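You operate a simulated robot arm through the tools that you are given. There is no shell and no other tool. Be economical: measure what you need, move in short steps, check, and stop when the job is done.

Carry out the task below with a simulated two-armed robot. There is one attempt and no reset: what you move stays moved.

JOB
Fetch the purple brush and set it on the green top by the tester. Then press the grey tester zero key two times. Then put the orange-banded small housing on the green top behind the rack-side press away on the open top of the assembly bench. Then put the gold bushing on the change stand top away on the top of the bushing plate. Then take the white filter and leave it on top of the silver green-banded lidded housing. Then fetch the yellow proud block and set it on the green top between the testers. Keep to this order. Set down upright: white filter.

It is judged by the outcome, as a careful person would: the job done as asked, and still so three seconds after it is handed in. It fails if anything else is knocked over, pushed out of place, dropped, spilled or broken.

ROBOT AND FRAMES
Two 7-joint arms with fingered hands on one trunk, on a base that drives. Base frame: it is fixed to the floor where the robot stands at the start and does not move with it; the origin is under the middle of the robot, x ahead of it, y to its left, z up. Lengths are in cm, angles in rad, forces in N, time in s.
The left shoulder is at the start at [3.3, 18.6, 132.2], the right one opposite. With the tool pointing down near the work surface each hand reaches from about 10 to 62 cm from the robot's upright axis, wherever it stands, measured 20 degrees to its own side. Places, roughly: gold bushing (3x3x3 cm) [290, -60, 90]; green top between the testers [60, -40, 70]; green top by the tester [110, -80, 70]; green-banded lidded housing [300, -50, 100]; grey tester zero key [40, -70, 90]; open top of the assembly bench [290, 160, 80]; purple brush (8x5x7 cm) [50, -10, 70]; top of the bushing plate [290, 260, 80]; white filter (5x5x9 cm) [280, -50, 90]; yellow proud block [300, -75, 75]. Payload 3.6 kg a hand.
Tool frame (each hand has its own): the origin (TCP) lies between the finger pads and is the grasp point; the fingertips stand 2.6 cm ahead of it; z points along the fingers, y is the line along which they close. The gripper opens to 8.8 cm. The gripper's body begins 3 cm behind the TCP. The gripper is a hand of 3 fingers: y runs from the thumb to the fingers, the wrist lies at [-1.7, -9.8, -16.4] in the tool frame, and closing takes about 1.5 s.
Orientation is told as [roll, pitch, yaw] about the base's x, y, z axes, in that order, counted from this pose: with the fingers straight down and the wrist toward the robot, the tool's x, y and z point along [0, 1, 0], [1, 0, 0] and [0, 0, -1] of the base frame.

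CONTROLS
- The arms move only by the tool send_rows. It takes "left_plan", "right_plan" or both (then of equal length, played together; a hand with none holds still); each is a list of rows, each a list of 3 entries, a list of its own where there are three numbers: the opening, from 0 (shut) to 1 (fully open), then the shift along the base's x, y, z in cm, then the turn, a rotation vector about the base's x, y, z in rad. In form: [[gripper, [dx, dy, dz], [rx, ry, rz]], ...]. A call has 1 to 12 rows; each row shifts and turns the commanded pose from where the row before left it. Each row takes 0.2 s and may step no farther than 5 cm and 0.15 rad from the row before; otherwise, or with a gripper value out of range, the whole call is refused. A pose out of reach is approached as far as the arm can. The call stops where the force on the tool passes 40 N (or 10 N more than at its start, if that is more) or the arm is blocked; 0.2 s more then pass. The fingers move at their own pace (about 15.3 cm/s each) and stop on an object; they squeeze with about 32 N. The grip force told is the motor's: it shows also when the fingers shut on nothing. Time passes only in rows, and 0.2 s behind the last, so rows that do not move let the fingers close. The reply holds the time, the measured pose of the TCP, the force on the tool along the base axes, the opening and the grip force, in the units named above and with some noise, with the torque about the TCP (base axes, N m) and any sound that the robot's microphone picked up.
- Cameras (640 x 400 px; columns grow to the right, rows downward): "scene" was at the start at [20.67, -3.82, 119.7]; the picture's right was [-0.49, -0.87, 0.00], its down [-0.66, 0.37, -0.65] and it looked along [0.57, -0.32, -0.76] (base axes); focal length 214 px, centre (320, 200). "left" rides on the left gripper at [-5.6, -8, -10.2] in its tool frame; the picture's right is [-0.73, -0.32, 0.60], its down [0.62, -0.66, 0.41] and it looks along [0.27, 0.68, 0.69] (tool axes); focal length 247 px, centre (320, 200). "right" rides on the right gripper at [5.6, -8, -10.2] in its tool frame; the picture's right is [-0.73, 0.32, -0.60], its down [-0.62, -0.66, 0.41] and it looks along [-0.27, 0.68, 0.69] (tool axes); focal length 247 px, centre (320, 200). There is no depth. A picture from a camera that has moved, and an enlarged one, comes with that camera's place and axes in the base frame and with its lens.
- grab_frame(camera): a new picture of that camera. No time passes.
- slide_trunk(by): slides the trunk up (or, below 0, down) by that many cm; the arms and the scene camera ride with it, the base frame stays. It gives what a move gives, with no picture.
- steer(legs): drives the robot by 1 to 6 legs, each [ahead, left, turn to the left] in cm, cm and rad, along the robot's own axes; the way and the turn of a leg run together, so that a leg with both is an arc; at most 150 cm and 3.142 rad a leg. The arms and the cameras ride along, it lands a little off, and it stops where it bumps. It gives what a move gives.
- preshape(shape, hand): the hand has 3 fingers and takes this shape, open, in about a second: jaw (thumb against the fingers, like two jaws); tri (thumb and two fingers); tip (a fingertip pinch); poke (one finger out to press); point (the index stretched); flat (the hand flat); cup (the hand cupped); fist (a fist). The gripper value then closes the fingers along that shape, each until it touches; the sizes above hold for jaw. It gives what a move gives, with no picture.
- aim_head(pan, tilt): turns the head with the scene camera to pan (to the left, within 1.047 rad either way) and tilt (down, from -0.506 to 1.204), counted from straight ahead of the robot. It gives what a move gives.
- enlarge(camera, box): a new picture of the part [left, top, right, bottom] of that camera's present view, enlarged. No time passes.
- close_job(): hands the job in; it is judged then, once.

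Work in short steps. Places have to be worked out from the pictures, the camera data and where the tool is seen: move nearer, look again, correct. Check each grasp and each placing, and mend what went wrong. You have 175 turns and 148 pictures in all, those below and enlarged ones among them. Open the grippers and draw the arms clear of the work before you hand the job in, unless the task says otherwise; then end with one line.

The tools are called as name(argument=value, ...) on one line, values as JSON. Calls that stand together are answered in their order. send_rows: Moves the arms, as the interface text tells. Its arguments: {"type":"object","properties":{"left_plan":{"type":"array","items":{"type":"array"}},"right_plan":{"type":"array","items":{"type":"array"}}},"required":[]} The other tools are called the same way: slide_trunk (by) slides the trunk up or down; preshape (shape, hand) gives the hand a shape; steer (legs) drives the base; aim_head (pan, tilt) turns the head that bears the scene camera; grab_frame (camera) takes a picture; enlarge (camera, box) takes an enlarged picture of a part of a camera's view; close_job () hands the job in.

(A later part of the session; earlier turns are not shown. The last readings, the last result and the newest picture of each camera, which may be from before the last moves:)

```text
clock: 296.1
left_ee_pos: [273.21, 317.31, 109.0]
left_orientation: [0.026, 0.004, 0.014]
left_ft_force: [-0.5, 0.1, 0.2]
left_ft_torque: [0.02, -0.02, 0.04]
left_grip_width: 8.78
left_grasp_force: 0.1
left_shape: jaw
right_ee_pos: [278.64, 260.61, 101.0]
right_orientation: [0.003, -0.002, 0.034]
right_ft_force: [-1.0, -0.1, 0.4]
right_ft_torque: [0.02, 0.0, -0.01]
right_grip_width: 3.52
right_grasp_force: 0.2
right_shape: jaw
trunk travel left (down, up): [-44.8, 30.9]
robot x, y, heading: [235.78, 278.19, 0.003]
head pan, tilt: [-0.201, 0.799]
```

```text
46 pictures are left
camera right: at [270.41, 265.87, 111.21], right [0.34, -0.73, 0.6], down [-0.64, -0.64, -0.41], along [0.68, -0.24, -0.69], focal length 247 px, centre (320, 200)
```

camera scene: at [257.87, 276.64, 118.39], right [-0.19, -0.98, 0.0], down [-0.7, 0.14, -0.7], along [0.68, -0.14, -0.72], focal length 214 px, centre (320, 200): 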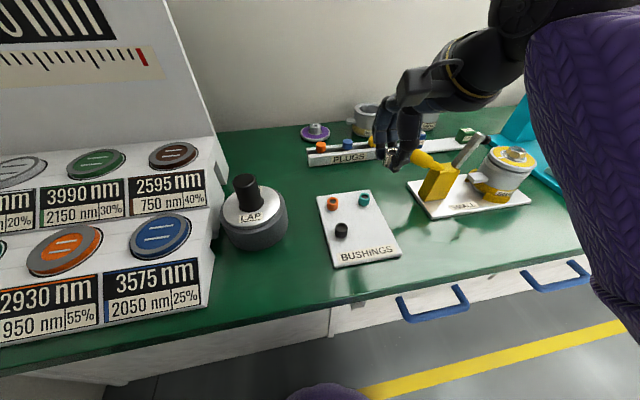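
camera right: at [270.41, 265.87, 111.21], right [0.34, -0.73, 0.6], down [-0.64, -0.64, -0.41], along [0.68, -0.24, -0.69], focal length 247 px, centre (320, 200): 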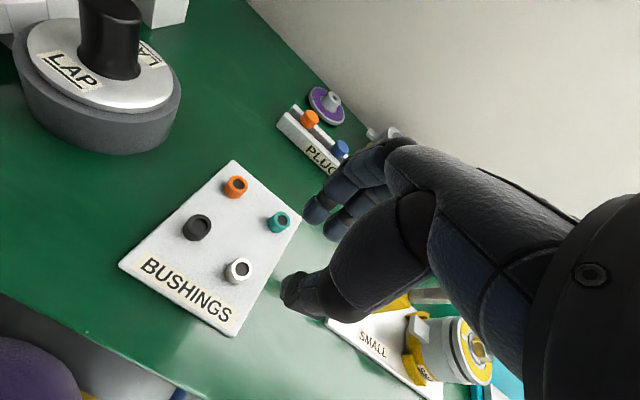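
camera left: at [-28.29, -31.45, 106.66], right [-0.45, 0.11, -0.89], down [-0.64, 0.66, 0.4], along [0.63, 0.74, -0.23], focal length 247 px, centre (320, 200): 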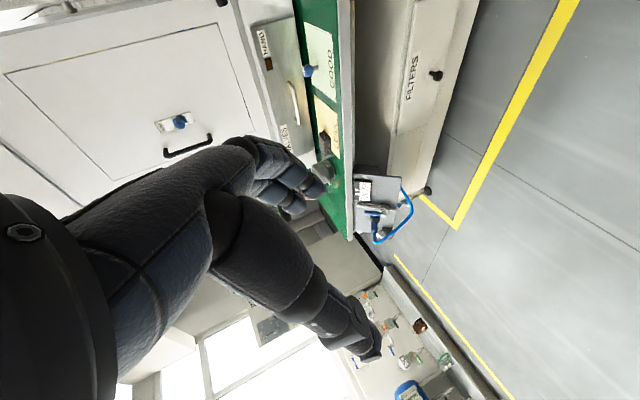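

The gold bushing stands in the free spot. Next the white filter: drive back to the change stand.

steer(legs=[[-36, 0, 0], [0, -110, 0], [0, -110, 0], [0, -92, 0]])

```text
clock: 313.3
left_ee_pos: [234.26, 3.01, 109.06]
left_orientation: [0.023, 0.005, -0.014]
left_ft_force: [0.0, -0.6, 0.4]
left_ft_torque: [0.02, 0.0, 0.01]
left_grip_width: 8.77
left_grasp_force: 0.0
left_shape: jaw
right_ee_pos: [238.12, -53.85, 100.91]
right_orientation: [0.006, -0.002, 0.005]
right_ft_force: [0.8, -0.1, 0.0]
right_ft_torque: [0.0, 0.01, 0.02]
right_grip_width: 3.52
right_grasp_force: 0.1
right_shape: jaw
trunk travel left (down, up): [-44.8, 30.9]
robot x, y, heading: [195.92, -35.28, -0.021]
head pan, tilt: [-0.201, 0.799]
```

send_rows(right_plan=[[0.8, [0, 0, 3.5], [0, 0, 0]], [0.8, [0, 0, 3.5], [0, 0, 0]]])

steer(legs=[[42, 0, 0.021]])

grab_frame(camera="scene")

grab_frame(camera="right")

```text
clock: 313.9
left_ee_pos: [234.35, 3.08, 109.08]
left_orientation: [0.026, 0.006, -0.014]
left_ft_force: [0.8, -0.4, -0.5]
left_ft_torque: [-0.01, -0.04, -0.01]
left_grip_width: 8.76
left_grasp_force: 0.0
left_shape: jaw
right_ee_pos: [238.22, -53.93, 108.18]
right_orientation: [0.002, -0.002, 0.005]
right_ft_force: [-0.1, -0.1, 0.1]
right_ft_torque: [0.02, -0.02, 0.01]
right_grip_width: 7.0
right_grasp_force: 0.2
right_shape: jaw
trunk travel left (down, up): [-44.8, 30.9]
robot x, y, heading: [195.99, -35.08, -0.024]
head pan, tilt: [-0.201, 0.799]
```

```text
clock: 316.6
left_ee_pos: [276.31, 3.29, 108.92]
left_orientation: [0.026, 0.005, 0.006]
left_ft_force: [0.4, -0.5, 0.1]
left_ft_torque: [0.02, 0.0, -0.02]
left_grip_width: 8.77
left_grasp_force: 0.0
left_shape: jaw
right_ee_pos: [281.45, -53.65, 108.0]
right_orientation: [0.004, -0.001, 0.025]
right_ft_force: [-0.9, 0.2, -0.3]
right_ft_torque: [0.0, 0.02, 0.04]
right_grip_width: 7.04
right_grasp_force: 0.1
right_shape: jaw
trunk travel left (down, up): [-44.8, 30.9]
robot x, y, heading: [238.08, -35.33, -0.005]
head pan, tilt: [-0.201, 0.799]
```

```text
45 pictures are left
camera scene: at [260.73, -37.27, 118.37], right [-0.2, -0.98, 0.0], down [-0.7, 0.14, -0.7], along [0.68, -0.14, -0.72], focal length 214 px, centre (320, 200)
```

scene: 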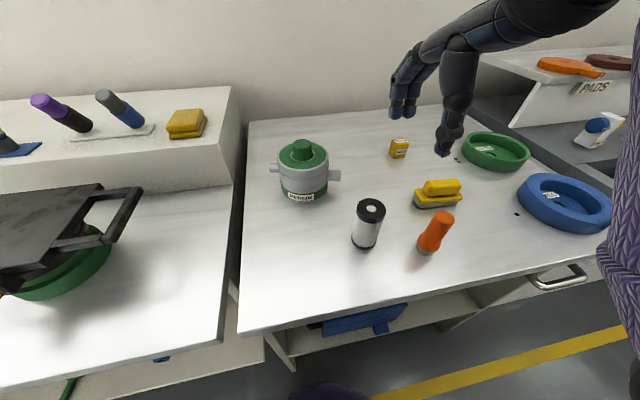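

```text
44 pictures are left
camera right: at [273.28, -48.21, 118.17], right [0.34, -0.73, 0.6], down [-0.65, -0.64, -0.41], along [0.68, -0.25, -0.69], focal length 247 px, centre (320, 200)
```

right: 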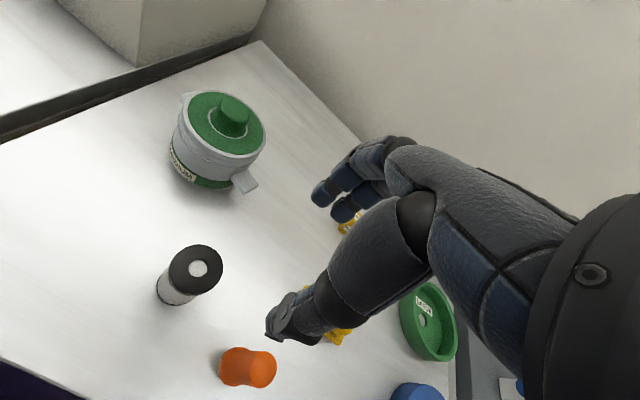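

Filter located at [280.9, -49.6], top z≈93. I go above it, then down to TCP z≈90.5.

send_rows(right_plan=[[0.9, [-0.6, 4, 0], [0, 0, -0.02]], [0.9, [0, 0, -4], [0, 0, 0]], [0.9, [0, 0, -4], [0, 0, 0]], [0.9, [0, 0, 0], [0, 0, 0]]])

grab_frame(camera="right")

enlarge(camera="scene", box=[270, 120, 462, 270])

```text
clock: 317.6
left_ee_pos: [276.24, 3.25, 108.87]
left_orientation: [0.026, 0.004, 0.007]
left_ft_force: [-0.1, 0.5, 0.0]
left_ft_torque: [0.0, -0.01, -0.03]
left_grip_width: 8.78
left_grasp_force: 0.0
left_shape: jaw
right_ee_pos: [280.47, -49.81, 99.62]
right_orientation: [0.005, 0.0, 0.007]
right_ft_force: [0.0, -0.2, 0.0]
right_ft_torque: [0.02, -0.02, 0.01]
right_grip_width: 7.9
right_grasp_force: 0.0
right_shape: jaw
trunk travel left (down, up): [-44.8, 30.9]
robot x, y, heading: [238.52, -35.42, 0.004]
head pan, tilt: [-0.201, 0.799]
```

```text
43 pictures are left
camera right: at [272.46, -44.18, 109.92], right [0.32, -0.74, 0.6], down [-0.66, -0.63, -0.41], along [0.68, -0.26, -0.69], focal length 247 px, centre (320, 200)
```

right: 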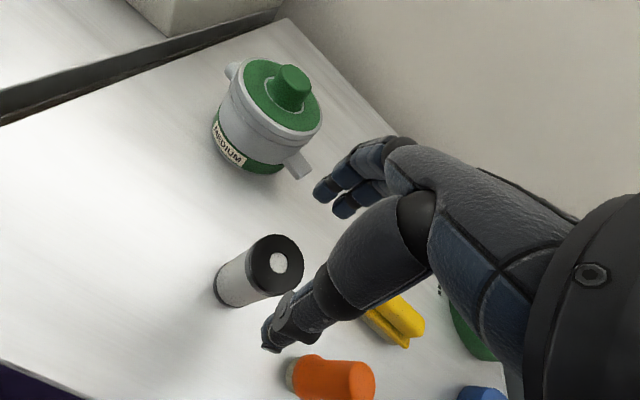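

```text
2.67 times, centred on (366, 195) of scene
camera zoom: at [260.66, -37.3, 118.39], right [-0.2, -0.98, 0.0], down [-0.7, 0.15, -0.7], along [0.68, -0.14, -0.72], focal length 572 px, centre (197, 213)
```

zoom: 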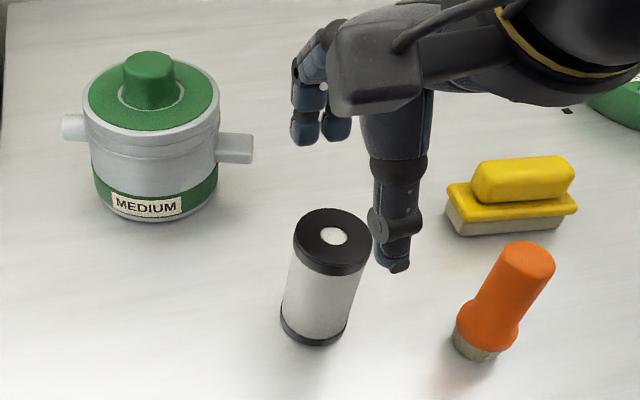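

Position agrees to within 0.4 cm. Correct and descend to grasp.

send_rows(right_plan=[[0.95, [0.4, 0.2, -3], [0, 0, 0]], [0.95, [0, 0, -3], [0, 0, 0]], [0.95, [0, 0, -3], [0, 0, 0]], [0.95, [0, 0, 0], [0, 0, 0]], [0.5, [0, 0, 0], [0, 0, 0]], [0, [0, 0, 0], [0, 0, 0]], [0, [0, 0, 0], [0, 0, 0]], [0, [0, 0, 0], [0, 0, 0]], [0, [0, 0, 0], [0, 0, 0]]])

grab_frame(camera="right")

```text
clock: 319.6
left_ee_pos: [276.15, 3.25, 109.06]
left_orientation: [0.027, 0.005, 0.006]
left_ft_force: [-1.0, -0.1, 0.1]
left_ft_torque: [-0.01, -0.03, 0.05]
left_grip_width: 8.75
left_grasp_force: 0.1
left_shape: jaw
right_ee_pos: [281.07, -49.41, 90.88]
right_orientation: [0.004, -0.002, 0.006]
right_ft_force: [-0.3, 0.2, 1.9]
right_ft_torque: [-0.07, -0.04, 0.02]
right_grip_width: 3.21
right_grasp_force: 32.0
right_shape: jaw
trunk travel left (down, up): [-44.8, 30.9]
robot x, y, heading: [238.96, -35.34, -0.006]
head pan, tilt: [-0.201, 0.799]
```

```text
41 pictures are left
camera right: at [273.03, -43.91, 101.19], right [0.32, -0.74, 0.6], down [-0.66, -0.63, -0.41], along [0.68, -0.26, -0.69], focal length 247 px, centre (320, 200)
```

right: 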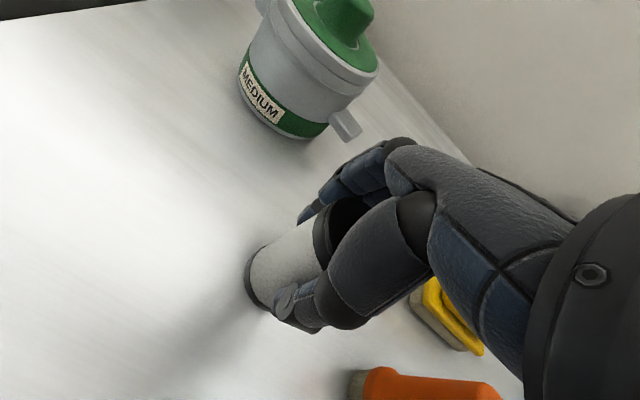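

Gripped, still upright. Lift straight up 17 cm and check.

send_rows(right_plan=[[0, [0, 0, 1], [0, 0, 0]], [0, [0, 0, 2], [0, 0, 0]], [0, [0, 0, 3.5], [0, 0, 0]], [0, [0, 0, 3.5], [0, 0, 0]], [0, [0, 0, 3.5], [0, 0, 0]], [0, [0, 0, 3.5], [0, 0, 0]], [0, [0, 0, 0], [0, 0, 0]]])

grab_frame(camera="right")

grab_frame(camera="scene")

```text
clock: 321.2
left_ee_pos: [276.32, 3.26, 108.97]
left_orientation: [0.027, 0.004, 0.007]
left_ft_force: [0.3, -1.6, -0.2]
left_ft_torque: [0.0, -0.02, 0.02]
left_grip_width: 8.8
left_grasp_force: 0.1
left_shape: jaw
right_ee_pos: [281.1, -49.55, 108.04]
right_orientation: [-0.002, -0.001, 0.004]
right_ft_force: [0.2, -0.4, -0.7]
right_ft_torque: [0.01, 0.0, 0.0]
right_grip_width: 3.2
right_grasp_force: 31.8
right_shape: jaw
trunk travel left (down, up): [-44.8, 30.9]
robot x, y, heading: [238.75, -35.58, -0.003]
head pan, tilt: [-0.201, 0.799]
```

```text
40 pictures are left
camera right: at [273.07, -44.06, 118.16], right [0.32, -0.73, 0.6], down [-0.66, -0.63, -0.41], along [0.68, -0.27, -0.69], focal length 247 px, centre (320, 200)
```

right: 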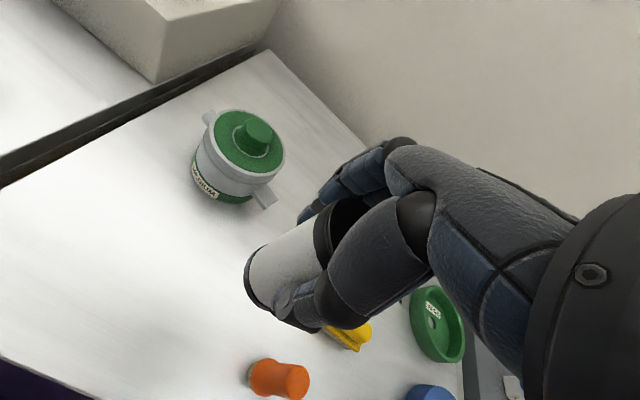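

```text
39 pictures are left
camera scene: at [260.64, -37.29, 118.39], right [-0.2, -0.98, 0.0], down [-0.7, 0.15, -0.7], along [0.68, -0.14, -0.72], focal length 214 px, centre (320, 200)
```

scene: 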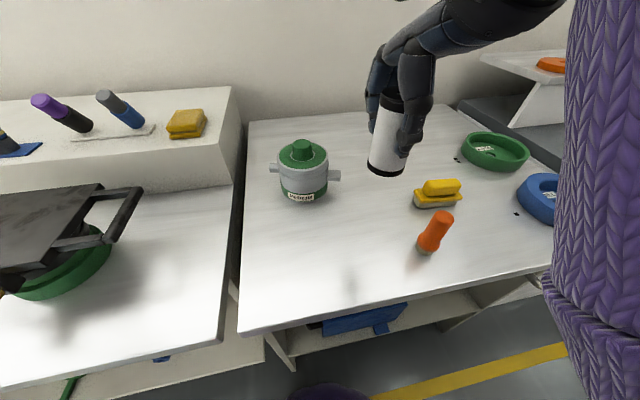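

Filter held upright. The lid knob's top is at about [296.3, -41.1, 96.5]; I drive 6 cm closer, then move over it.

steer(legs=[[6, 0, 0]])

send_rows(right_plan=[[0, [2, 2, 0.5], [0, 0, 0]], [0, [2, 2, 0.5], [0, 0, 0]], [0, [2, 2, 0], [0, 0, 0]], [0, [2, 2, 0], [0, 0, 0]], [0, [1, 0.5, 0], [0, 0, 0]], [0, [0, 0, 0], [0, 0, 0]]])

grab_frame(camera="right")

enlarge(camera="scene", box=[230, 60, 422, 210])

```text
clock: 322.1
left_ee_pos: [282.47, 3.23, 108.92]
left_orientation: [0.027, 0.008, 0.007]
left_ft_force: [0.1, 0.3, -0.1]
left_ft_torque: [0.0, 0.0, -0.04]
left_grip_width: 8.79
left_grasp_force: 0.0
left_shape: jaw
right_ee_pos: [287.28, -49.65, 107.92]
right_orientation: [0.0, 0.0, 0.004]
right_ft_force: [-0.9, 1.0, -1.0]
right_ft_torque: [0.04, 0.0, 0.04]
right_grip_width: 3.2
right_grasp_force: 31.8
right_shape: jaw
trunk travel left (down, up): [-44.8, 30.9]
robot x, y, heading: [244.7, -35.64, -0.006]
head pan, tilt: [-0.201, 0.799]
```

```text
clock: 323.7
left_ee_pos: [282.22, 3.28, 108.95]
left_orientation: [0.026, 0.006, 0.007]
left_ft_force: [0.3, -0.5, 0.0]
left_ft_torque: [-0.01, 0.0, 0.0]
left_grip_width: 8.78
left_grasp_force: 0.1
left_shape: jaw
right_ee_pos: [297.05, -44.48, 107.84]
right_orientation: [-0.068, -0.006, -0.037]
right_ft_force: [-0.1, 1.2, -0.5]
right_ft_torque: [0.04, -0.04, -0.01]
right_grip_width: 3.21
right_grasp_force: 31.9
right_shape: jaw
trunk travel left (down, up): [-44.8, 30.9]
robot x, y, heading: [244.67, -35.59, 0.004]
head pan, tilt: [-0.201, 0.799]
stopped in row 6 (right hand): the arm was blocked; the commanded pose is now the measured one
```

```text
38 pictures are left
camera right: at [289.19, -37.89, 117.61], right [0.29, -0.7, 0.65], down [-0.69, -0.63, -0.37], along [0.67, -0.34, -0.66], focal length 247 px, centre (320, 200)
```

right: 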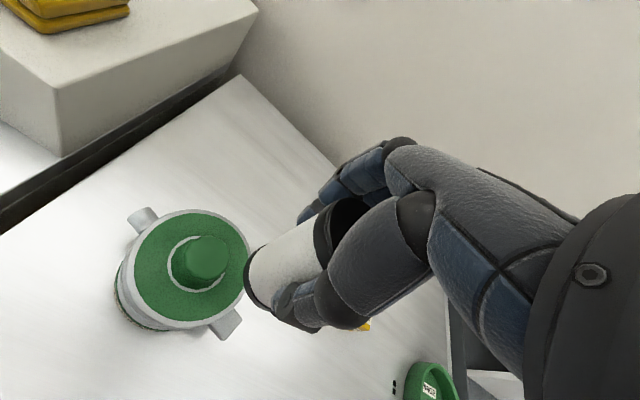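

```text
2.67 times, centred on (326, 135) of scene
camera zoom: at [266.66, -37.31, 118.39], right [-0.2, -0.98, 0.0], down [-0.7, 0.15, -0.7], along [0.68, -0.14, -0.72], focal length 572 px, centre (304, 373)
```

zoom: 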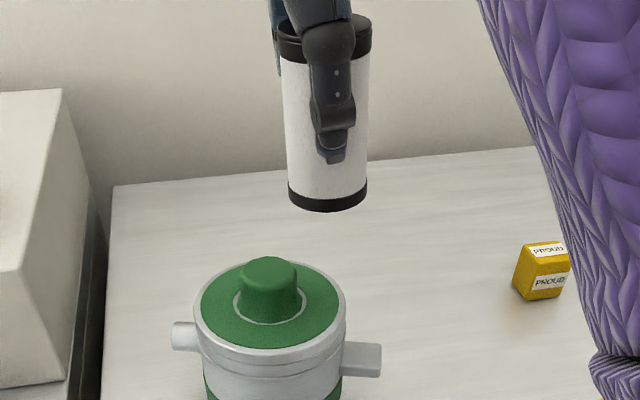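

The arm hits its inward limit at y≈-44.5. I shift the base left 8 cm and then move the hand back right with the tilt corrected; knob confirmed at [296.8, -41.1, 96.5].

steer(legs=[[0, 9, 0]])

send_rows(right_plan=[[0, [0, -1.5, 0], [0.035, 0.003, 0.02]], [0, [0, -1.5, 0], [0.035, 0.003, 0.02]], [0, [0, -1.5, 0], [0, 0, 0]], [0, [0, 0, 0], [0, 0, 0]]])

grab_frame(camera="right")

enlarge(camera="scene", box=[270, 60, 462, 210])

```text
clock: 324.8
left_ee_pos: [282.21, 12.41, 108.9]
left_orientation: [0.025, 0.006, 0.009]
left_ft_force: [0.2, -0.5, -0.4]
left_ft_torque: [0.02, -0.02, -0.03]
left_grip_width: 8.79
left_grasp_force: 0.1
left_shape: jaw
right_ee_pos: [297.09, -35.07, 107.93]
right_orientation: [-0.067, -0.008, -0.032]
right_ft_force: [-0.2, -0.1, -0.1]
right_ft_torque: [-0.02, 0.01, 0.01]
right_grip_width: 3.19
right_grasp_force: 32.4
right_shape: jaw
trunk travel left (down, up): [-44.8, 30.9]
robot x, y, heading: [244.99, -26.8, 0.001]
head pan, tilt: [-0.201, 0.799]
```

```text
clock: 325.8
left_ee_pos: [282.22, 12.26, 108.95]
left_orientation: [0.027, 0.006, 0.01]
left_ft_force: [0.3, 0.2, -0.1]
left_ft_torque: [0.0, 0.01, -0.02]
left_grip_width: 8.76
left_grasp_force: 0.0
left_shape: jaw
right_ee_pos: [296.89, -39.82, 107.94]
right_orientation: [0.004, -0.002, 0.008]
right_ft_force: [-0.2, 0.9, -0.5]
right_ft_torque: [-0.02, 0.0, 0.01]
right_grip_width: 3.19
right_grasp_force: 32.0
right_shape: jaw
trunk travel left (down, up): [-44.8, 30.9]
robot x, y, heading: [244.51, -26.28, -0.0]
head pan, tilt: [-0.201, 0.799]
```

```text
36 pictures are left
camera right: at [288.91, -34.28, 118.12], right [0.32, -0.73, 0.6], down [-0.66, -0.63, -0.41], along [0.68, -0.26, -0.69], focal length 247 px, centre (320, 200)
```

right: 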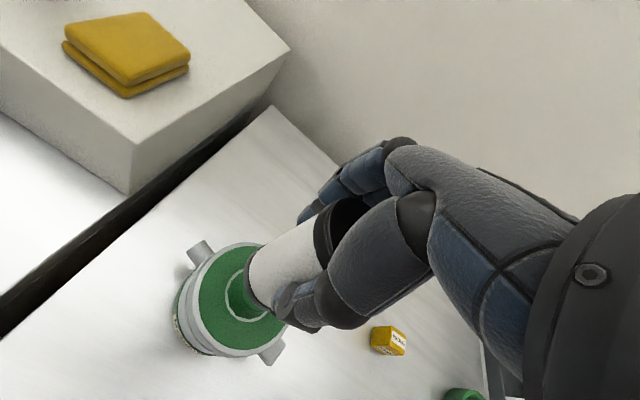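

```text
2.67 times, centred on (366, 135) of scene
camera zoom: at [266.67, -28.23, 118.39], right [-0.2, -0.98, 0.0], down [-0.7, 0.14, -0.7], along [0.68, -0.14, -0.72], focal length 572 px, centre (197, 373)
```

zoom: 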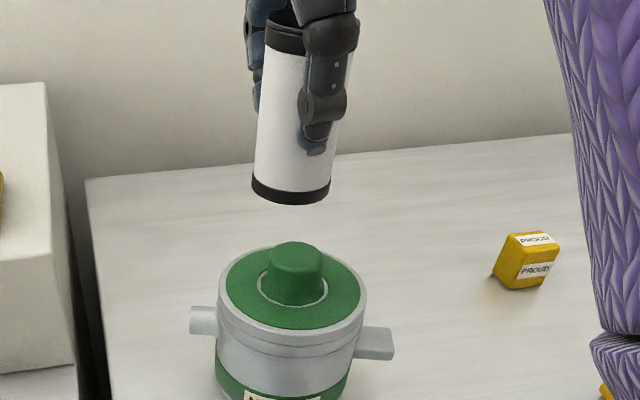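

Filter centre is ~1.2 cm left of the knob. Correct, descend in steps.

send_rows(right_plan=[[0, [0.1, -1.2, 0], [0, 0, 0]], [0, [0, 0, -1.5], [0, 0, 0]], [0, [0, 0, -1.5], [0, 0, 0]], [0, [0, 0, 0], [0, 0, 0]]])

grab_frame(camera="right")

enlarge(camera="scene", box=[300, 80, 428, 190])

```text
clock: 326.8
left_ee_pos: [282.26, 12.21, 108.94]
left_orientation: [0.028, 0.004, 0.008]
left_ft_force: [0.5, 0.1, 0.1]
left_ft_torque: [0.01, -0.03, 0.02]
left_grip_width: 8.77
left_grasp_force: 0.1
left_shape: jaw
right_ee_pos: [297.25, -41.07, 104.83]
right_orientation: [0.001, 0.0, 0.007]
right_ft_force: [0.1, 0.4, -0.3]
right_ft_torque: [0.01, -0.02, -0.05]
right_grip_width: 3.22
right_grasp_force: 31.9
right_shape: jaw
trunk travel left (down, up): [-44.8, 30.9]
robot x, y, heading: [244.79, -26.87, 0.006]
head pan, tilt: [-0.201, 0.799]
```

```text
34 pictures are left
camera right: at [289.08, -35.62, 115.04], right [0.32, -0.73, 0.6], down [-0.66, -0.63, -0.41], along [0.68, -0.26, -0.69], focal length 247 px, centre (320, 200)
```

right: 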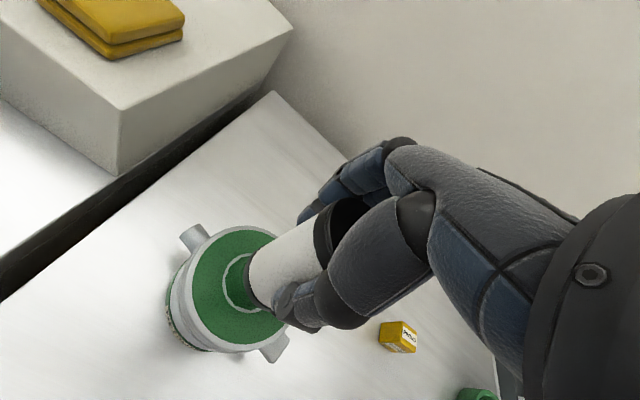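

```text
3.64 times, centred on (364, 135) of scene
camera zoom: at [266.68, -28.25, 118.39], right [-0.2, -0.98, 0.0], down [-0.7, 0.14, -0.7], along [0.68, -0.14, -0.72], focal length 780 px, centre (160, 436)
```

zoom: 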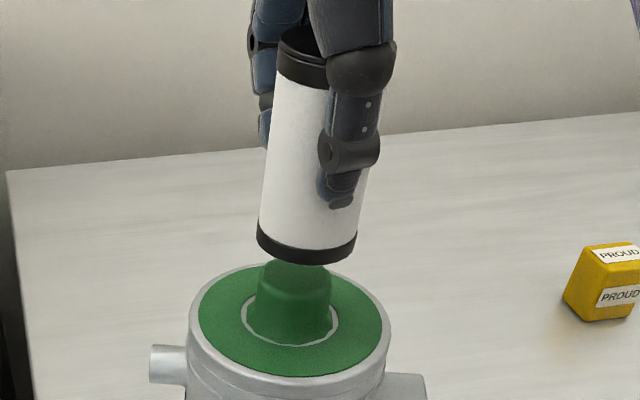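

Lateral offset ≈0.4 cm; correct it and creep down to contact.

send_rows(right_plan=[[0, [0, 0.35, -0.5], [0, 0, 0]], [0, [0, 0, -0.4], [0, 0, 0]], [0, [0, 0, -0.3], [0, 0, 0]], [0, [0, 0, -0.3], [0, 0, 0]], [0, [0, 0, 0], [0, 0, 0]]])

enlarge(camera="scene", box=[300, 80, 428, 190])

```text
clock: 328.0
left_ee_pos: [282.2, 12.27, 108.96]
left_orientation: [0.024, 0.004, 0.009]
left_ft_force: [-0.2, 0.5, -1.5]
left_ft_torque: [0.0, -0.01, 0.0]
left_grip_width: 8.79
left_grasp_force: 0.1
left_shape: jaw
right_ee_pos: [297.13, -40.68, 103.52]
right_orientation: [0.003, -0.001, 0.006]
right_ft_force: [0.5, -0.9, 0.2]
right_ft_torque: [-0.01, 0.0, -0.01]
right_grip_width: 3.19
right_grasp_force: 32.3
right_shape: jaw
trunk travel left (down, up): [-44.8, 30.9]
robot x, y, heading: [244.75, -26.47, -0.003]
head pan, tilt: [-0.201, 0.799]
```

```text
3.64 times, centred on (364, 135) of scene
camera zoom: at [266.68, -28.26, 118.39], right [-0.2, -0.98, 0.0], down [-0.7, 0.14, -0.7], along [0.68, -0.14, -0.72], focal length 780 px, centre (160, 436)
```

zoom: 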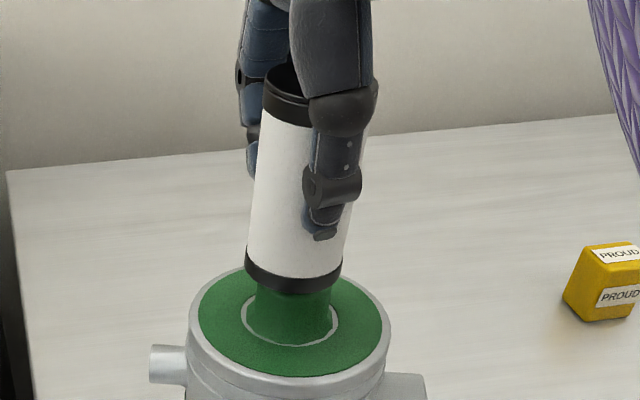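

Well centred and nearly touching. Creep the last millimetres.

send_rows(right_plan=[[0, [0, 0, -0.3], [0, 0, 0]], [0, [0, 0, -0.2], [0, 0, 0]], [0, [0, 0, 0], [0, 0, 0]]])

```text
clock: 328.8
left_ee_pos: [282.31, 12.26, 108.88]
left_orientation: [0.026, 0.006, 0.008]
left_ft_force: [-0.1, -0.5, -0.1]
left_ft_torque: [0.01, -0.03, -0.01]
left_grip_width: 8.79
left_grasp_force: 0.0
left_shape: jaw
right_ee_pos: [297.19, -40.65, 102.76]
right_orientation: [0.003, -0.001, 0.007]
right_ft_force: [-0.2, 0.1, -0.8]
right_ft_torque: [0.01, 0.02, -0.03]
right_grip_width: 3.21
right_grasp_force: 31.8
right_shape: jaw
trunk travel left (down, up): [-44.8, 30.9]
robot x, y, heading: [244.87, -26.62, 0.003]
head pan, tilt: [-0.201, 0.799]
```

send_rows(right_plan=[[0, [0, 0, -0.3], [0, 0, 0]], [0, [0, 0, -0.2], [0, 0, 0]], [0, [0, 0, 0], [0, 0, 0]]])

enlarge(camera="scene", box=[300, 80, 428, 190])

```text
clock: 329.6
left_ee_pos: [282.09, 12.45, 109.09]
left_orientation: [0.026, 0.004, 0.009]
left_ft_force: [0.3, 0.4, -0.7]
left_ft_torque: [0.01, 0.0, 0.0]
left_grip_width: 8.75
left_grasp_force: 0.1
left_shape: jaw
right_ee_pos: [297.08, -40.53, 102.6]
right_orientation: [0.005, -0.005, 0.008]
right_ft_force: [-1.1, 0.4, 10.7]
right_ft_torque: [-0.15, -0.12, -0.03]
right_grip_width: 3.24
right_grasp_force: 31.7
right_shape: jaw
trunk travel left (down, up): [-44.8, 30.9]
robot x, y, heading: [244.74, -26.44, 0.001]
head pan, tilt: [-0.201, 0.799]
```

```text
3.64 times, centred on (364, 135) of scene
camera zoom: at [266.58, -28.22, 118.42], right [-0.2, -0.98, 0.0], down [-0.7, 0.14, -0.7], along [0.68, -0.14, -0.72], focal length 780 px, centre (160, 436)
```

zoom: 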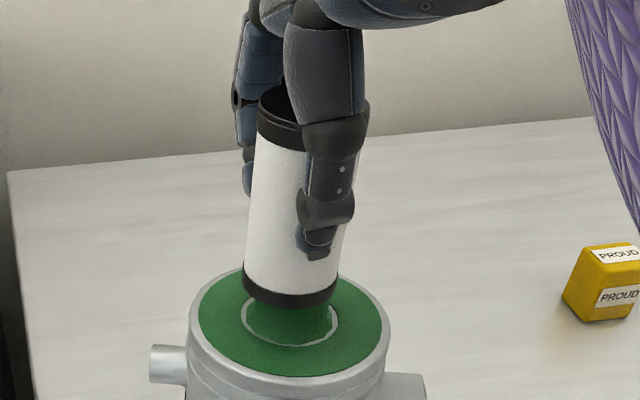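

Contact at 10 N, centred. Relieve slightly, open evenly, and rise straight.

send_rows(right_plan=[[0, [0, 0, 0.15], [0, 0, 0]], [0.45, [0, 0, 0], [0, 0, 0]], [0.6, [0, 0, 0], [0, 0, 0]], [0.9, [0, 0, 0], [0, 0, 0]], [0.9, [0, 0, 0], [0, 0, 0]]])

enlarge(camera="scene", box=[300, 80, 428, 190])

```text
clock: 330.8
left_ee_pos: [282.19, 12.33, 108.98]
left_orientation: [0.025, 0.005, 0.009]
left_ft_force: [-0.1, -0.3, -0.3]
left_ft_torque: [0.0, 0.0, 0.03]
left_grip_width: 8.77
left_grasp_force: 0.2
left_shape: jaw
right_ee_pos: [297.12, -40.81, 102.47]
right_orientation: [0.003, 0.0, 0.007]
right_ft_force: [-0.1, -0.4, -0.8]
right_ft_torque: [0.0, 0.0, 0.03]
right_grip_width: 7.92
right_grasp_force: 0.0
right_shape: jaw
trunk travel left (down, up): [-44.8, 30.9]
robot x, y, heading: [244.74, -26.53, 0.007]
head pan, tilt: [-0.201, 0.799]
```

```text
3.64 times, centred on (364, 135) of scene
camera zoom: at [266.68, -28.26, 118.39], right [-0.2, -0.98, 0.0], down [-0.7, 0.14, -0.7], along [0.68, -0.14, -0.72], focal length 780 px, centre (160, 436)
```

zoom: 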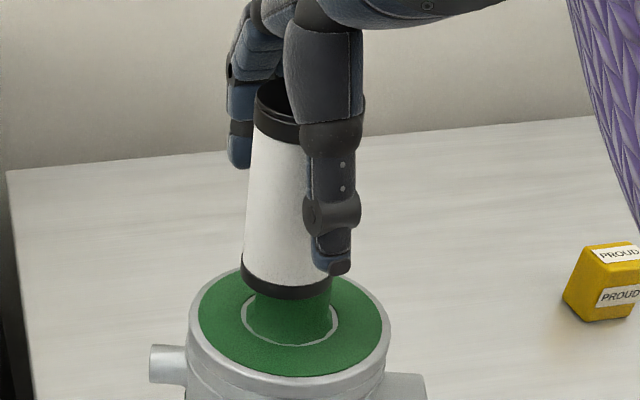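

The filter stands on its own. Rising straight in small steps.

send_rows(right_plan=[[0.9, [0, 0, 1.5], [0, 0, 0]], [0.9, [0, 0, 2], [0, 0, 0]], [0.9, [0, 0, 2], [0, 0, 0]], [0.9, [0, 0, 2], [0, 0, 0]], [0.9, [0, 0, 2], [0, 0, 0]], [0.9, [0, 0, 1], [0, 0, 0]], [0.9, [0, 0, 0], [0, 0, 0]]])

grab_frame(camera="scene")

```text
clock: 332.4
left_ee_pos: [282.13, 12.37, 108.91]
left_orientation: [0.026, 0.007, 0.01]
left_ft_force: [-0.1, -0.3, 1.3]
left_ft_torque: [0.0, 0.01, 0.02]
left_grip_width: 8.78
left_grasp_force: 0.1
left_shape: jaw
right_ee_pos: [297.26, -40.65, 113.1]
right_orientation: [0.003, 0.001, 0.007]
right_ft_force: [0.1, -0.1, -0.5]
right_ft_torque: [-0.01, -0.01, 0.01]
right_grip_width: 7.93
right_grasp_force: 0.1
right_shape: jaw
trunk travel left (down, up): [-44.8, 30.9]
robot x, y, heading: [244.56, -26.79, -0.001]
head pan, tilt: [-0.201, 0.799]
```

```text
29 pictures are left
camera scene: at [266.67, -28.26, 118.39], right [-0.2, -0.98, 0.0], down [-0.7, 0.14, -0.7], along [0.68, -0.14, -0.72], focal length 214 px, centre (320, 200)
```

scene: 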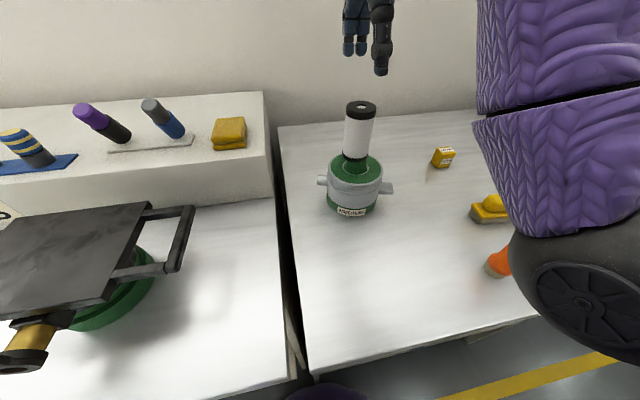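

The filter stands upright on the lidded housing. Now back off, shift right, and approach for the yellow PROUD block near [305.5, -68.5].

steer(legs=[[-25, 0, 0], [0, -25, 0]])

grab_frame(camera="scene")

```text
clock: 335.7
left_ee_pos: [256.83, -12.51, 108.97]
left_orientation: [0.026, 0.005, 0.012]
left_ft_force: [0.3, 0.4, -0.1]
left_ft_torque: [-0.02, 0.0, -0.05]
left_grip_width: 8.78
left_grasp_force: 0.0
left_shape: jaw
right_ee_pos: [272.03, -65.39, 113.03]
right_orientation: [0.006, 0.002, 0.01]
right_ft_force: [-0.7, -0.1, -0.3]
right_ft_torque: [0.02, 0.02, -0.01]
right_grip_width: 7.87
right_grasp_force: 0.1
right_shape: jaw
trunk travel left (down, up): [-44.8, 30.9]
robot x, y, heading: [219.69, -51.33, 0.004]
head pan, tilt: [-0.201, 0.799]
```

```text
28 pictures are left
camera scene: at [241.53, -53.13, 118.39], right [-0.2, -0.98, 0.0], down [-0.7, 0.14, -0.7], along [0.68, -0.14, -0.72], focal length 214 px, centre (320, 200)
```

scene: 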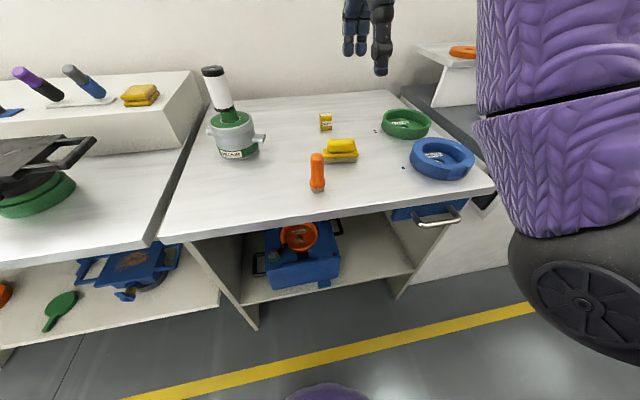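

The elbow hangs low in this stretched pose. I bring the hand back and to the right to let the elbow swing out before approaching.

send_rows(right_plan=[[0.7, [-2.5, -1, -2], [0, 0, 0]], [0.7, [-2.5, -1, -2], [0, 0, 0]], [0.7, [-2.5, -1, -2], [0, 0, 0]], [0.7, [-2.5, -1, -2], [0, 0, 0]], [0.7, [0, 0, 0], [0, 0, 0]]])

grab_frame(camera="scene")

```text
clock: 336.9
left_ee_pos: [257.07, -12.36, 108.93]
left_orientation: [0.025, 0.004, 0.013]
left_ft_force: [0.0, -0.1, 0.5]
left_ft_torque: [0.02, -0.01, 0.0]
left_grip_width: 8.78
left_grasp_force: 0.1
left_shape: jaw
right_ee_pos: [262.05, -69.26, 105.2]
right_orientation: [0.002, 0.0, 0.01]
right_ft_force: [0.0, -0.3, 0.9]
right_ft_torque: [0.0, 0.0, 0.01]
right_grip_width: 6.19
right_grasp_force: 0.0
right_shape: jaw
trunk travel left (down, up): [-44.8, 30.9]
robot x, y, heading: [219.14, -51.86, 0.003]
head pan, tilt: [-0.201, 0.799]
```

```text
27 pictures are left
camera scene: at [241.57, -52.99, 118.38], right [-0.2, -0.98, 0.0], down [-0.7, 0.14, -0.7], along [0.68, -0.14, -0.72], focal length 214 px, centre (320, 200)
```

scene: 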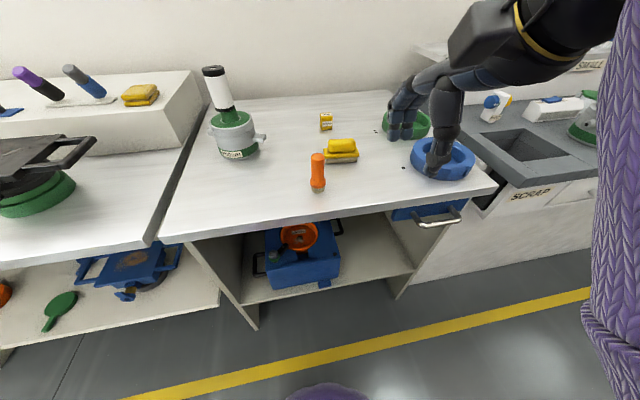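

Elbow is clear to the right now. Block at about [305.3, -68]. Drive 27 cm ahead.

steer(legs=[[27, 0, 0]])

send_rows(right_plan=[[0.7, [4, 0.2, -1], [0, 0, 0]], [0.7, [4, 0.2, -1], [0, 0, 0]], [0.7, [4, 0.2, -2], [0, 0, 0]], [0.7, [2, 0.2, -2], [0, 0, 0]], [0.7, [0, 0, 0], [0, 0, 0]]])

grab_frame(camera="right")

grab_frame(camera="scene")

```text
clock: 338.8
left_ee_pos: [284.0, -12.34, 108.89]
left_orientation: [0.027, 0.005, 0.015]
left_ft_force: [0.9, -0.8, 0.1]
left_ft_torque: [-0.02, 0.05, -0.05]
left_grip_width: 8.79
left_grasp_force: 0.1
left_shape: jaw
right_ee_pos: [288.96, -69.18, 105.1]
right_orientation: [0.004, 0.0, 0.01]
right_ft_force: [0.1, -0.1, 1.3]
right_ft_torque: [0.01, 0.01, 0.01]
right_grip_width: 6.2
right_grasp_force: 0.0
right_shape: jaw
trunk travel left (down, up): [-44.8, 30.9]
robot x, y, heading: [246.4, -51.05, 0.004]
head pan, tilt: [-0.201, 0.799]
```

```text
clock: 340.0
left_ee_pos: [283.8, -12.23, 108.87]
left_orientation: [0.028, 0.004, 0.012]
left_ft_force: [-0.1, 0.9, 0.0]
left_ft_torque: [-0.02, 0.0, 0.0]
left_grip_width: 8.78
left_grasp_force: 0.1
left_shape: jaw
right_ee_pos: [303.07, -68.28, 99.15]
right_orientation: [0.003, 0.0, 0.01]
right_ft_force: [0.1, 0.4, 0.3]
right_ft_torque: [0.01, -0.01, 0.0]
right_grip_width: 6.14
right_grasp_force: 0.0
right_shape: jaw
trunk travel left (down, up): [-44.8, 30.9]
robot x, y, heading: [246.39, -51.65, 0.003]
head pan, tilt: [-0.201, 0.799]
```

```text
26 pictures are left
camera right: at [294.92, -62.78, 109.32], right [0.33, -0.73, 0.6], down [-0.66, -0.63, -0.41], along [0.68, -0.26, -0.69], focal length 247 px, centre (320, 200)
```

right: 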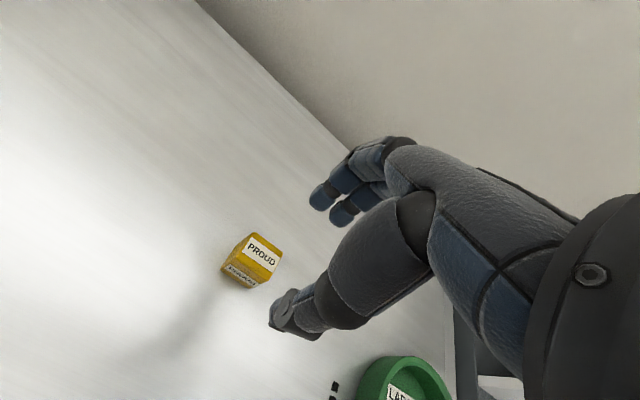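

```text
25 pictures are left
camera scene: at [268.43, -52.92, 118.39], right [-0.2, -0.98, 0.0], down [-0.7, 0.14, -0.7], along [0.68, -0.14, -0.72], focal length 214 px, centre (320, 200)
```

scene: 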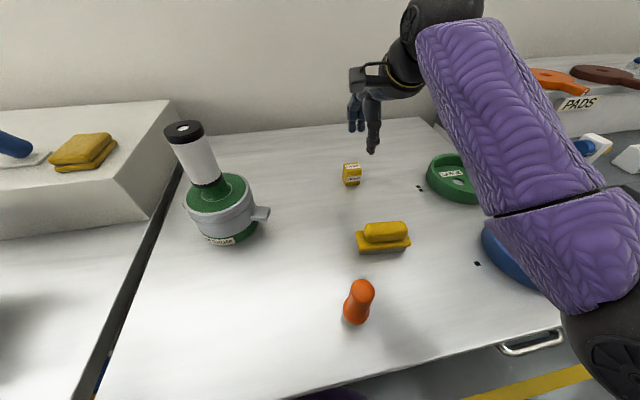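

Block top centre at [305.6, -68.0, 88], turned ~0.18 rad. I align yaw and descend to z≈91.

send_rows(right_plan=[[0.7, [1.3, 0.1, -2], [0, 0, 0.09]], [0.7, [1.3, 0.1, -3], [0, 0, 0.08]], [0.7, [0, 0, -3], [0, 0, 0]], [0.7, [0, 0, 0], [0, 0, 0]]])

grab_frame(camera="right")

```text
clock: 341.0
left_ee_pos: [283.87, -12.28, 109.07]
left_orientation: [0.026, 0.004, 0.014]
left_ft_force: [-0.1, 0.0, 1.0]
left_ft_torque: [-0.01, -0.02, 0.02]
left_grip_width: 8.76
left_grasp_force: 0.1
left_shape: jaw
right_ee_pos: [305.63, -68.19, 91.17]
right_orientation: [0.004, 0.0, 0.18]
right_ft_force: [-0.2, -0.5, 0.2]
right_ft_torque: [-0.01, 0.0, 0.01]
right_grip_width: 6.19
right_grasp_force: 0.0
right_shape: jaw
trunk travel left (down, up): [-44.8, 30.9]
robot x, y, heading: [246.6, -51.43, 0.004]
head pan, tilt: [-0.201, 0.799]
```

```text
24 pictures are left
camera right: at [296.74, -64.04, 101.38], right [0.45, -0.67, 0.6], down [-0.54, -0.73, -0.41], along [0.71, -0.14, -0.69], focal length 247 px, centre (320, 200)
```

right: 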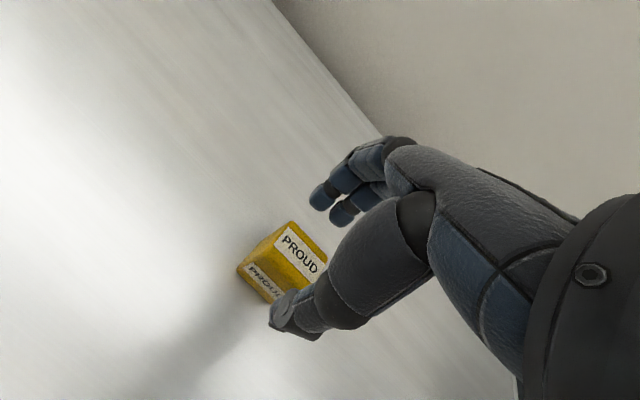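

Aligned over the block. Descend and close.

send_rows(right_plan=[[0.7, [0.2, 0.1, -2], [0, 0, 0]], [0.7, [0, 0, -1.2], [0, 0, 0]], [0.7, [0, 0, 0], [0, 0, 0]], [0.3, [0, 0, 0], [0, 0, 0]], [0, [0, 0, 0], [0, 0, 0]], [0, [0, 0, 0], [0, 0, 0]], [0, [0, 0, 0], [0, 0, 0]], [0, [0, 0, 0], [0, 0, 0]]])

grab_frame(camera="right")

```text
clock: 342.8
left_ee_pos: [283.88, -12.28, 108.85]
left_orientation: [0.025, 0.004, 0.015]
left_ft_force: [0.0, 0.7, 0.4]
left_ft_torque: [-0.02, -0.03, 0.03]
left_grip_width: 8.8
left_grasp_force: 0.1
left_shape: jaw
right_ee_pos: [305.81, -68.02, 88.01]
right_orientation: [0.004, 0.001, 0.18]
right_ft_force: [0.8, -0.1, -0.1]
right_ft_torque: [-0.03, -0.03, 0.0]
right_grip_width: 2.5
right_grasp_force: 32.0
right_shape: jaw
trunk travel left (down, up): [-44.8, 30.9]
robot x, y, heading: [246.59, -51.66, 0.004]
head pan, tilt: [-0.201, 0.799]
```

```text
23 pictures are left
camera right: at [296.89, -63.95, 98.22], right [0.45, -0.67, 0.6], down [-0.54, -0.73, -0.41], along [0.71, -0.14, -0.69], focal length 247 px, centre (320, 200)
```

right: 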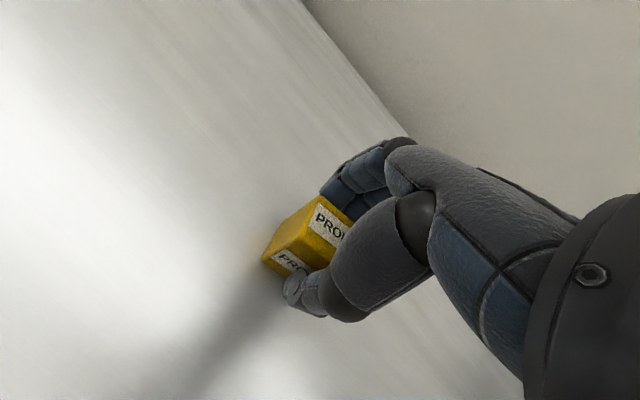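

Block gripped. Lift and verify.

send_rows(right_plan=[[0, [0, 0, 1], [0, 0, 0]], [0, [0, 0, 3], [0, 0, 0]], [0, [0, 0, 4], [0, 0, 0]], [0, [-1, 0, 4], [0, 0, 0]], [0, [-3, -0.5, 3], [0, 0, -0.05]], [0, [-3, -0.5, 1], [0, 0, -0.05]], [0, [-4, -0.5, 0], [0, 0, -0.05]], [0, [0, 0, 0], [0, 0, 0]]])

grab_frame(camera="scene")

```text
clock: 344.6
left_ee_pos: [283.82, -12.28, 109.0]
left_orientation: [0.027, 0.005, 0.015]
left_ft_force: [0.0, 0.1, 0.7]
left_ft_torque: [0.03, -0.01, -0.02]
left_grip_width: 8.76
left_grasp_force: 0.0
left_shape: jaw
right_ee_pos: [294.93, -69.4, 104.15]
right_orientation: [0.004, 0.002, 0.029]
right_ft_force: [1.0, 0.6, -0.1]
right_ft_torque: [0.0, 0.0, 0.0]
right_grip_width: 2.49
right_grasp_force: 32.0
right_shape: jaw
trunk travel left (down, up): [-44.8, 30.9]
robot x, y, heading: [246.51, -51.2, -0.001]
head pan, tilt: [-0.201, 0.799]
```

```text
22 pictures are left
camera scene: at [268.51, -52.91, 118.37], right [-0.2, -0.98, 0.0], down [-0.7, 0.14, -0.7], along [0.68, -0.14, -0.72], focal length 214 px, centre (320, 200)
```

scene: 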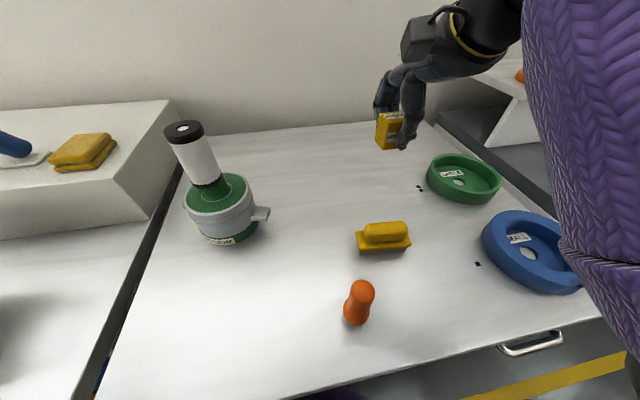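

Block held, everything else undisturbed. Now the long way back to the near side of the island.

steer(legs=[[-52, 0, 0], [0, 125, 0], [0, 116, 0]])

```text
clock: 358.9
left_ee_pos: [227.27, 228.25, 109.02]
left_orientation: [0.027, 0.004, 0.052]
left_ft_force: [0.4, -0.9, -0.4]
left_ft_torque: [0.01, 0.01, 0.0]
left_grip_width: 8.78
left_grasp_force: 0.1
left_shape: jaw
right_ee_pos: [240.33, 171.73, 104.14]
right_orientation: [0.004, 0.0, 0.069]
right_ft_force: [0.0, -0.1, -1.1]
right_ft_torque: [0.04, 0.01, 0.01]
right_grip_width: 2.49
right_grasp_force: 31.6
right_shape: jaw
trunk travel left (down, up): [-44.8, 30.9]
robot x, y, heading: [191.56, 187.68, 0.044]
head pan, tilt: [-0.201, 0.799]
```

steer(legs=[[0, 0, -0.044], [-150, 0, 0], [-56, 0, 0]])

```text
clock: 369.5
left_ee_pos: [22.36, 223.71, 108.91]
left_orientation: [0.026, 0.004, 0.041]
left_ft_force: [0.4, -0.4, -0.7]
left_ft_torque: [-0.02, 0.02, 0.01]
left_grip_width: 8.78
left_grasp_force: 0.2
left_shape: jaw
right_ee_pos: [34.81, 167.15, 104.11]
right_orientation: [0.003, 0.0, 0.056]
right_ft_force: [0.7, -0.9, -0.1]
right_ft_torque: [0.0, -0.01, -0.01]
right_grip_width: 2.53
right_grasp_force: 32.2
right_shape: jaw
trunk travel left (down, up): [-44.8, 30.9]
robot x, y, heading: [-13.86, 183.87, 0.025]
head pan, tilt: [-0.201, 0.799]
```

Back up a bit more for clearance from the cabinet front, then slide right.

steer(legs=[[-14, 0, -0.025], [0, -120, 0], [0, -92, 0]])

aim_head(pan=-0.3, tilt=0.6)

grab_frame(camera="scene")

```text
clock: 381.1
left_ee_pos: [10.95, 8.18, 108.93]
left_orientation: [0.027, 0.006, 0.016]
left_ft_force: [-0.2, 0.6, 0.0]
left_ft_torque: [0.04, 0.0, -0.01]
left_grip_width: 8.79
left_grasp_force: 0.1
left_shape: jaw
right_ee_pos: [22.12, -48.86, 104.07]
right_orientation: [0.004, -0.001, 0.034]
right_ft_force: [-0.9, -0.7, -1.1]
right_ft_torque: [-0.01, 0.01, 0.0]
right_grip_width: 2.49
right_grasp_force: 31.8
right_shape: jaw
trunk travel left (down, up): [-44.8, 30.9]
robot x, y, heading: [-26.18, -30.94, 0.004]
head pan, tilt: [-0.201, 0.799]
```

```text
clock: 381.8
left_ee_pos: [10.97, 8.11, 108.94]
left_orientation: [0.025, 0.004, 0.015]
left_ft_force: [-0.1, 0.2, 0.6]
left_ft_torque: [0.0, 0.02, 0.0]
left_grip_width: 8.77
left_grasp_force: 0.0
left_shape: jaw
right_ee_pos: [22.16, -48.7, 104.08]
right_orientation: [0.002, 0.0, 0.033]
right_ft_force: [0.3, -0.6, -1.5]
right_ft_torque: [0.0, 0.01, -0.03]
right_grip_width: 2.48
right_grasp_force: 32.1
right_shape: jaw
trunk travel left (down, up): [-44.8, 30.9]
robot x, y, heading: [-25.86, -30.92, 0.005]
head pan, tilt: [-0.3, 0.6]
```

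```text
21 pictures are left
camera scene: at [-3.77, -33.46, 120.07], right [-0.29, -0.96, 0.0], down [-0.54, 0.16, -0.82], along [0.79, -0.24, -0.57], focal length 214 px, centre (320, 200)
```

scene: 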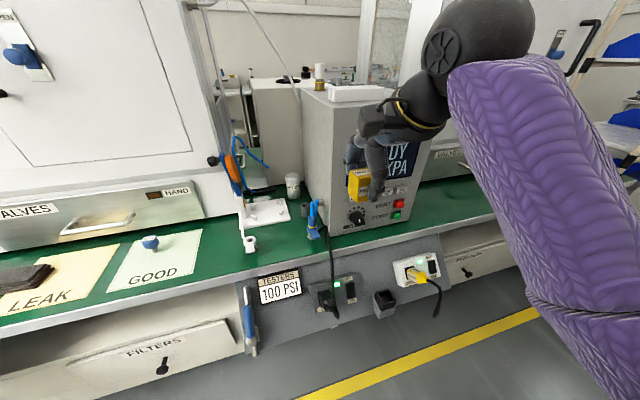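

enlarge(camera="scene", box=[220, 140, 348, 260])

```text
3.33 times, centred on (284, 200) of scene
camera zoom: at [-3.77, -33.46, 120.07], right [-0.29, -0.96, 0.0], down [-0.54, 0.16, -0.82], along [0.79, -0.24, -0.57], focal length 715 px, centre (440, 200)
```

zoom: 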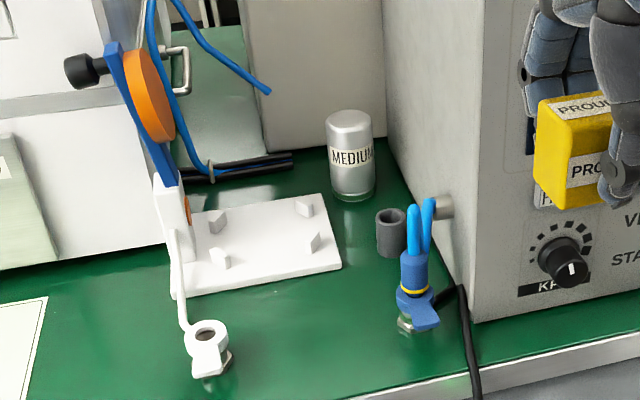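

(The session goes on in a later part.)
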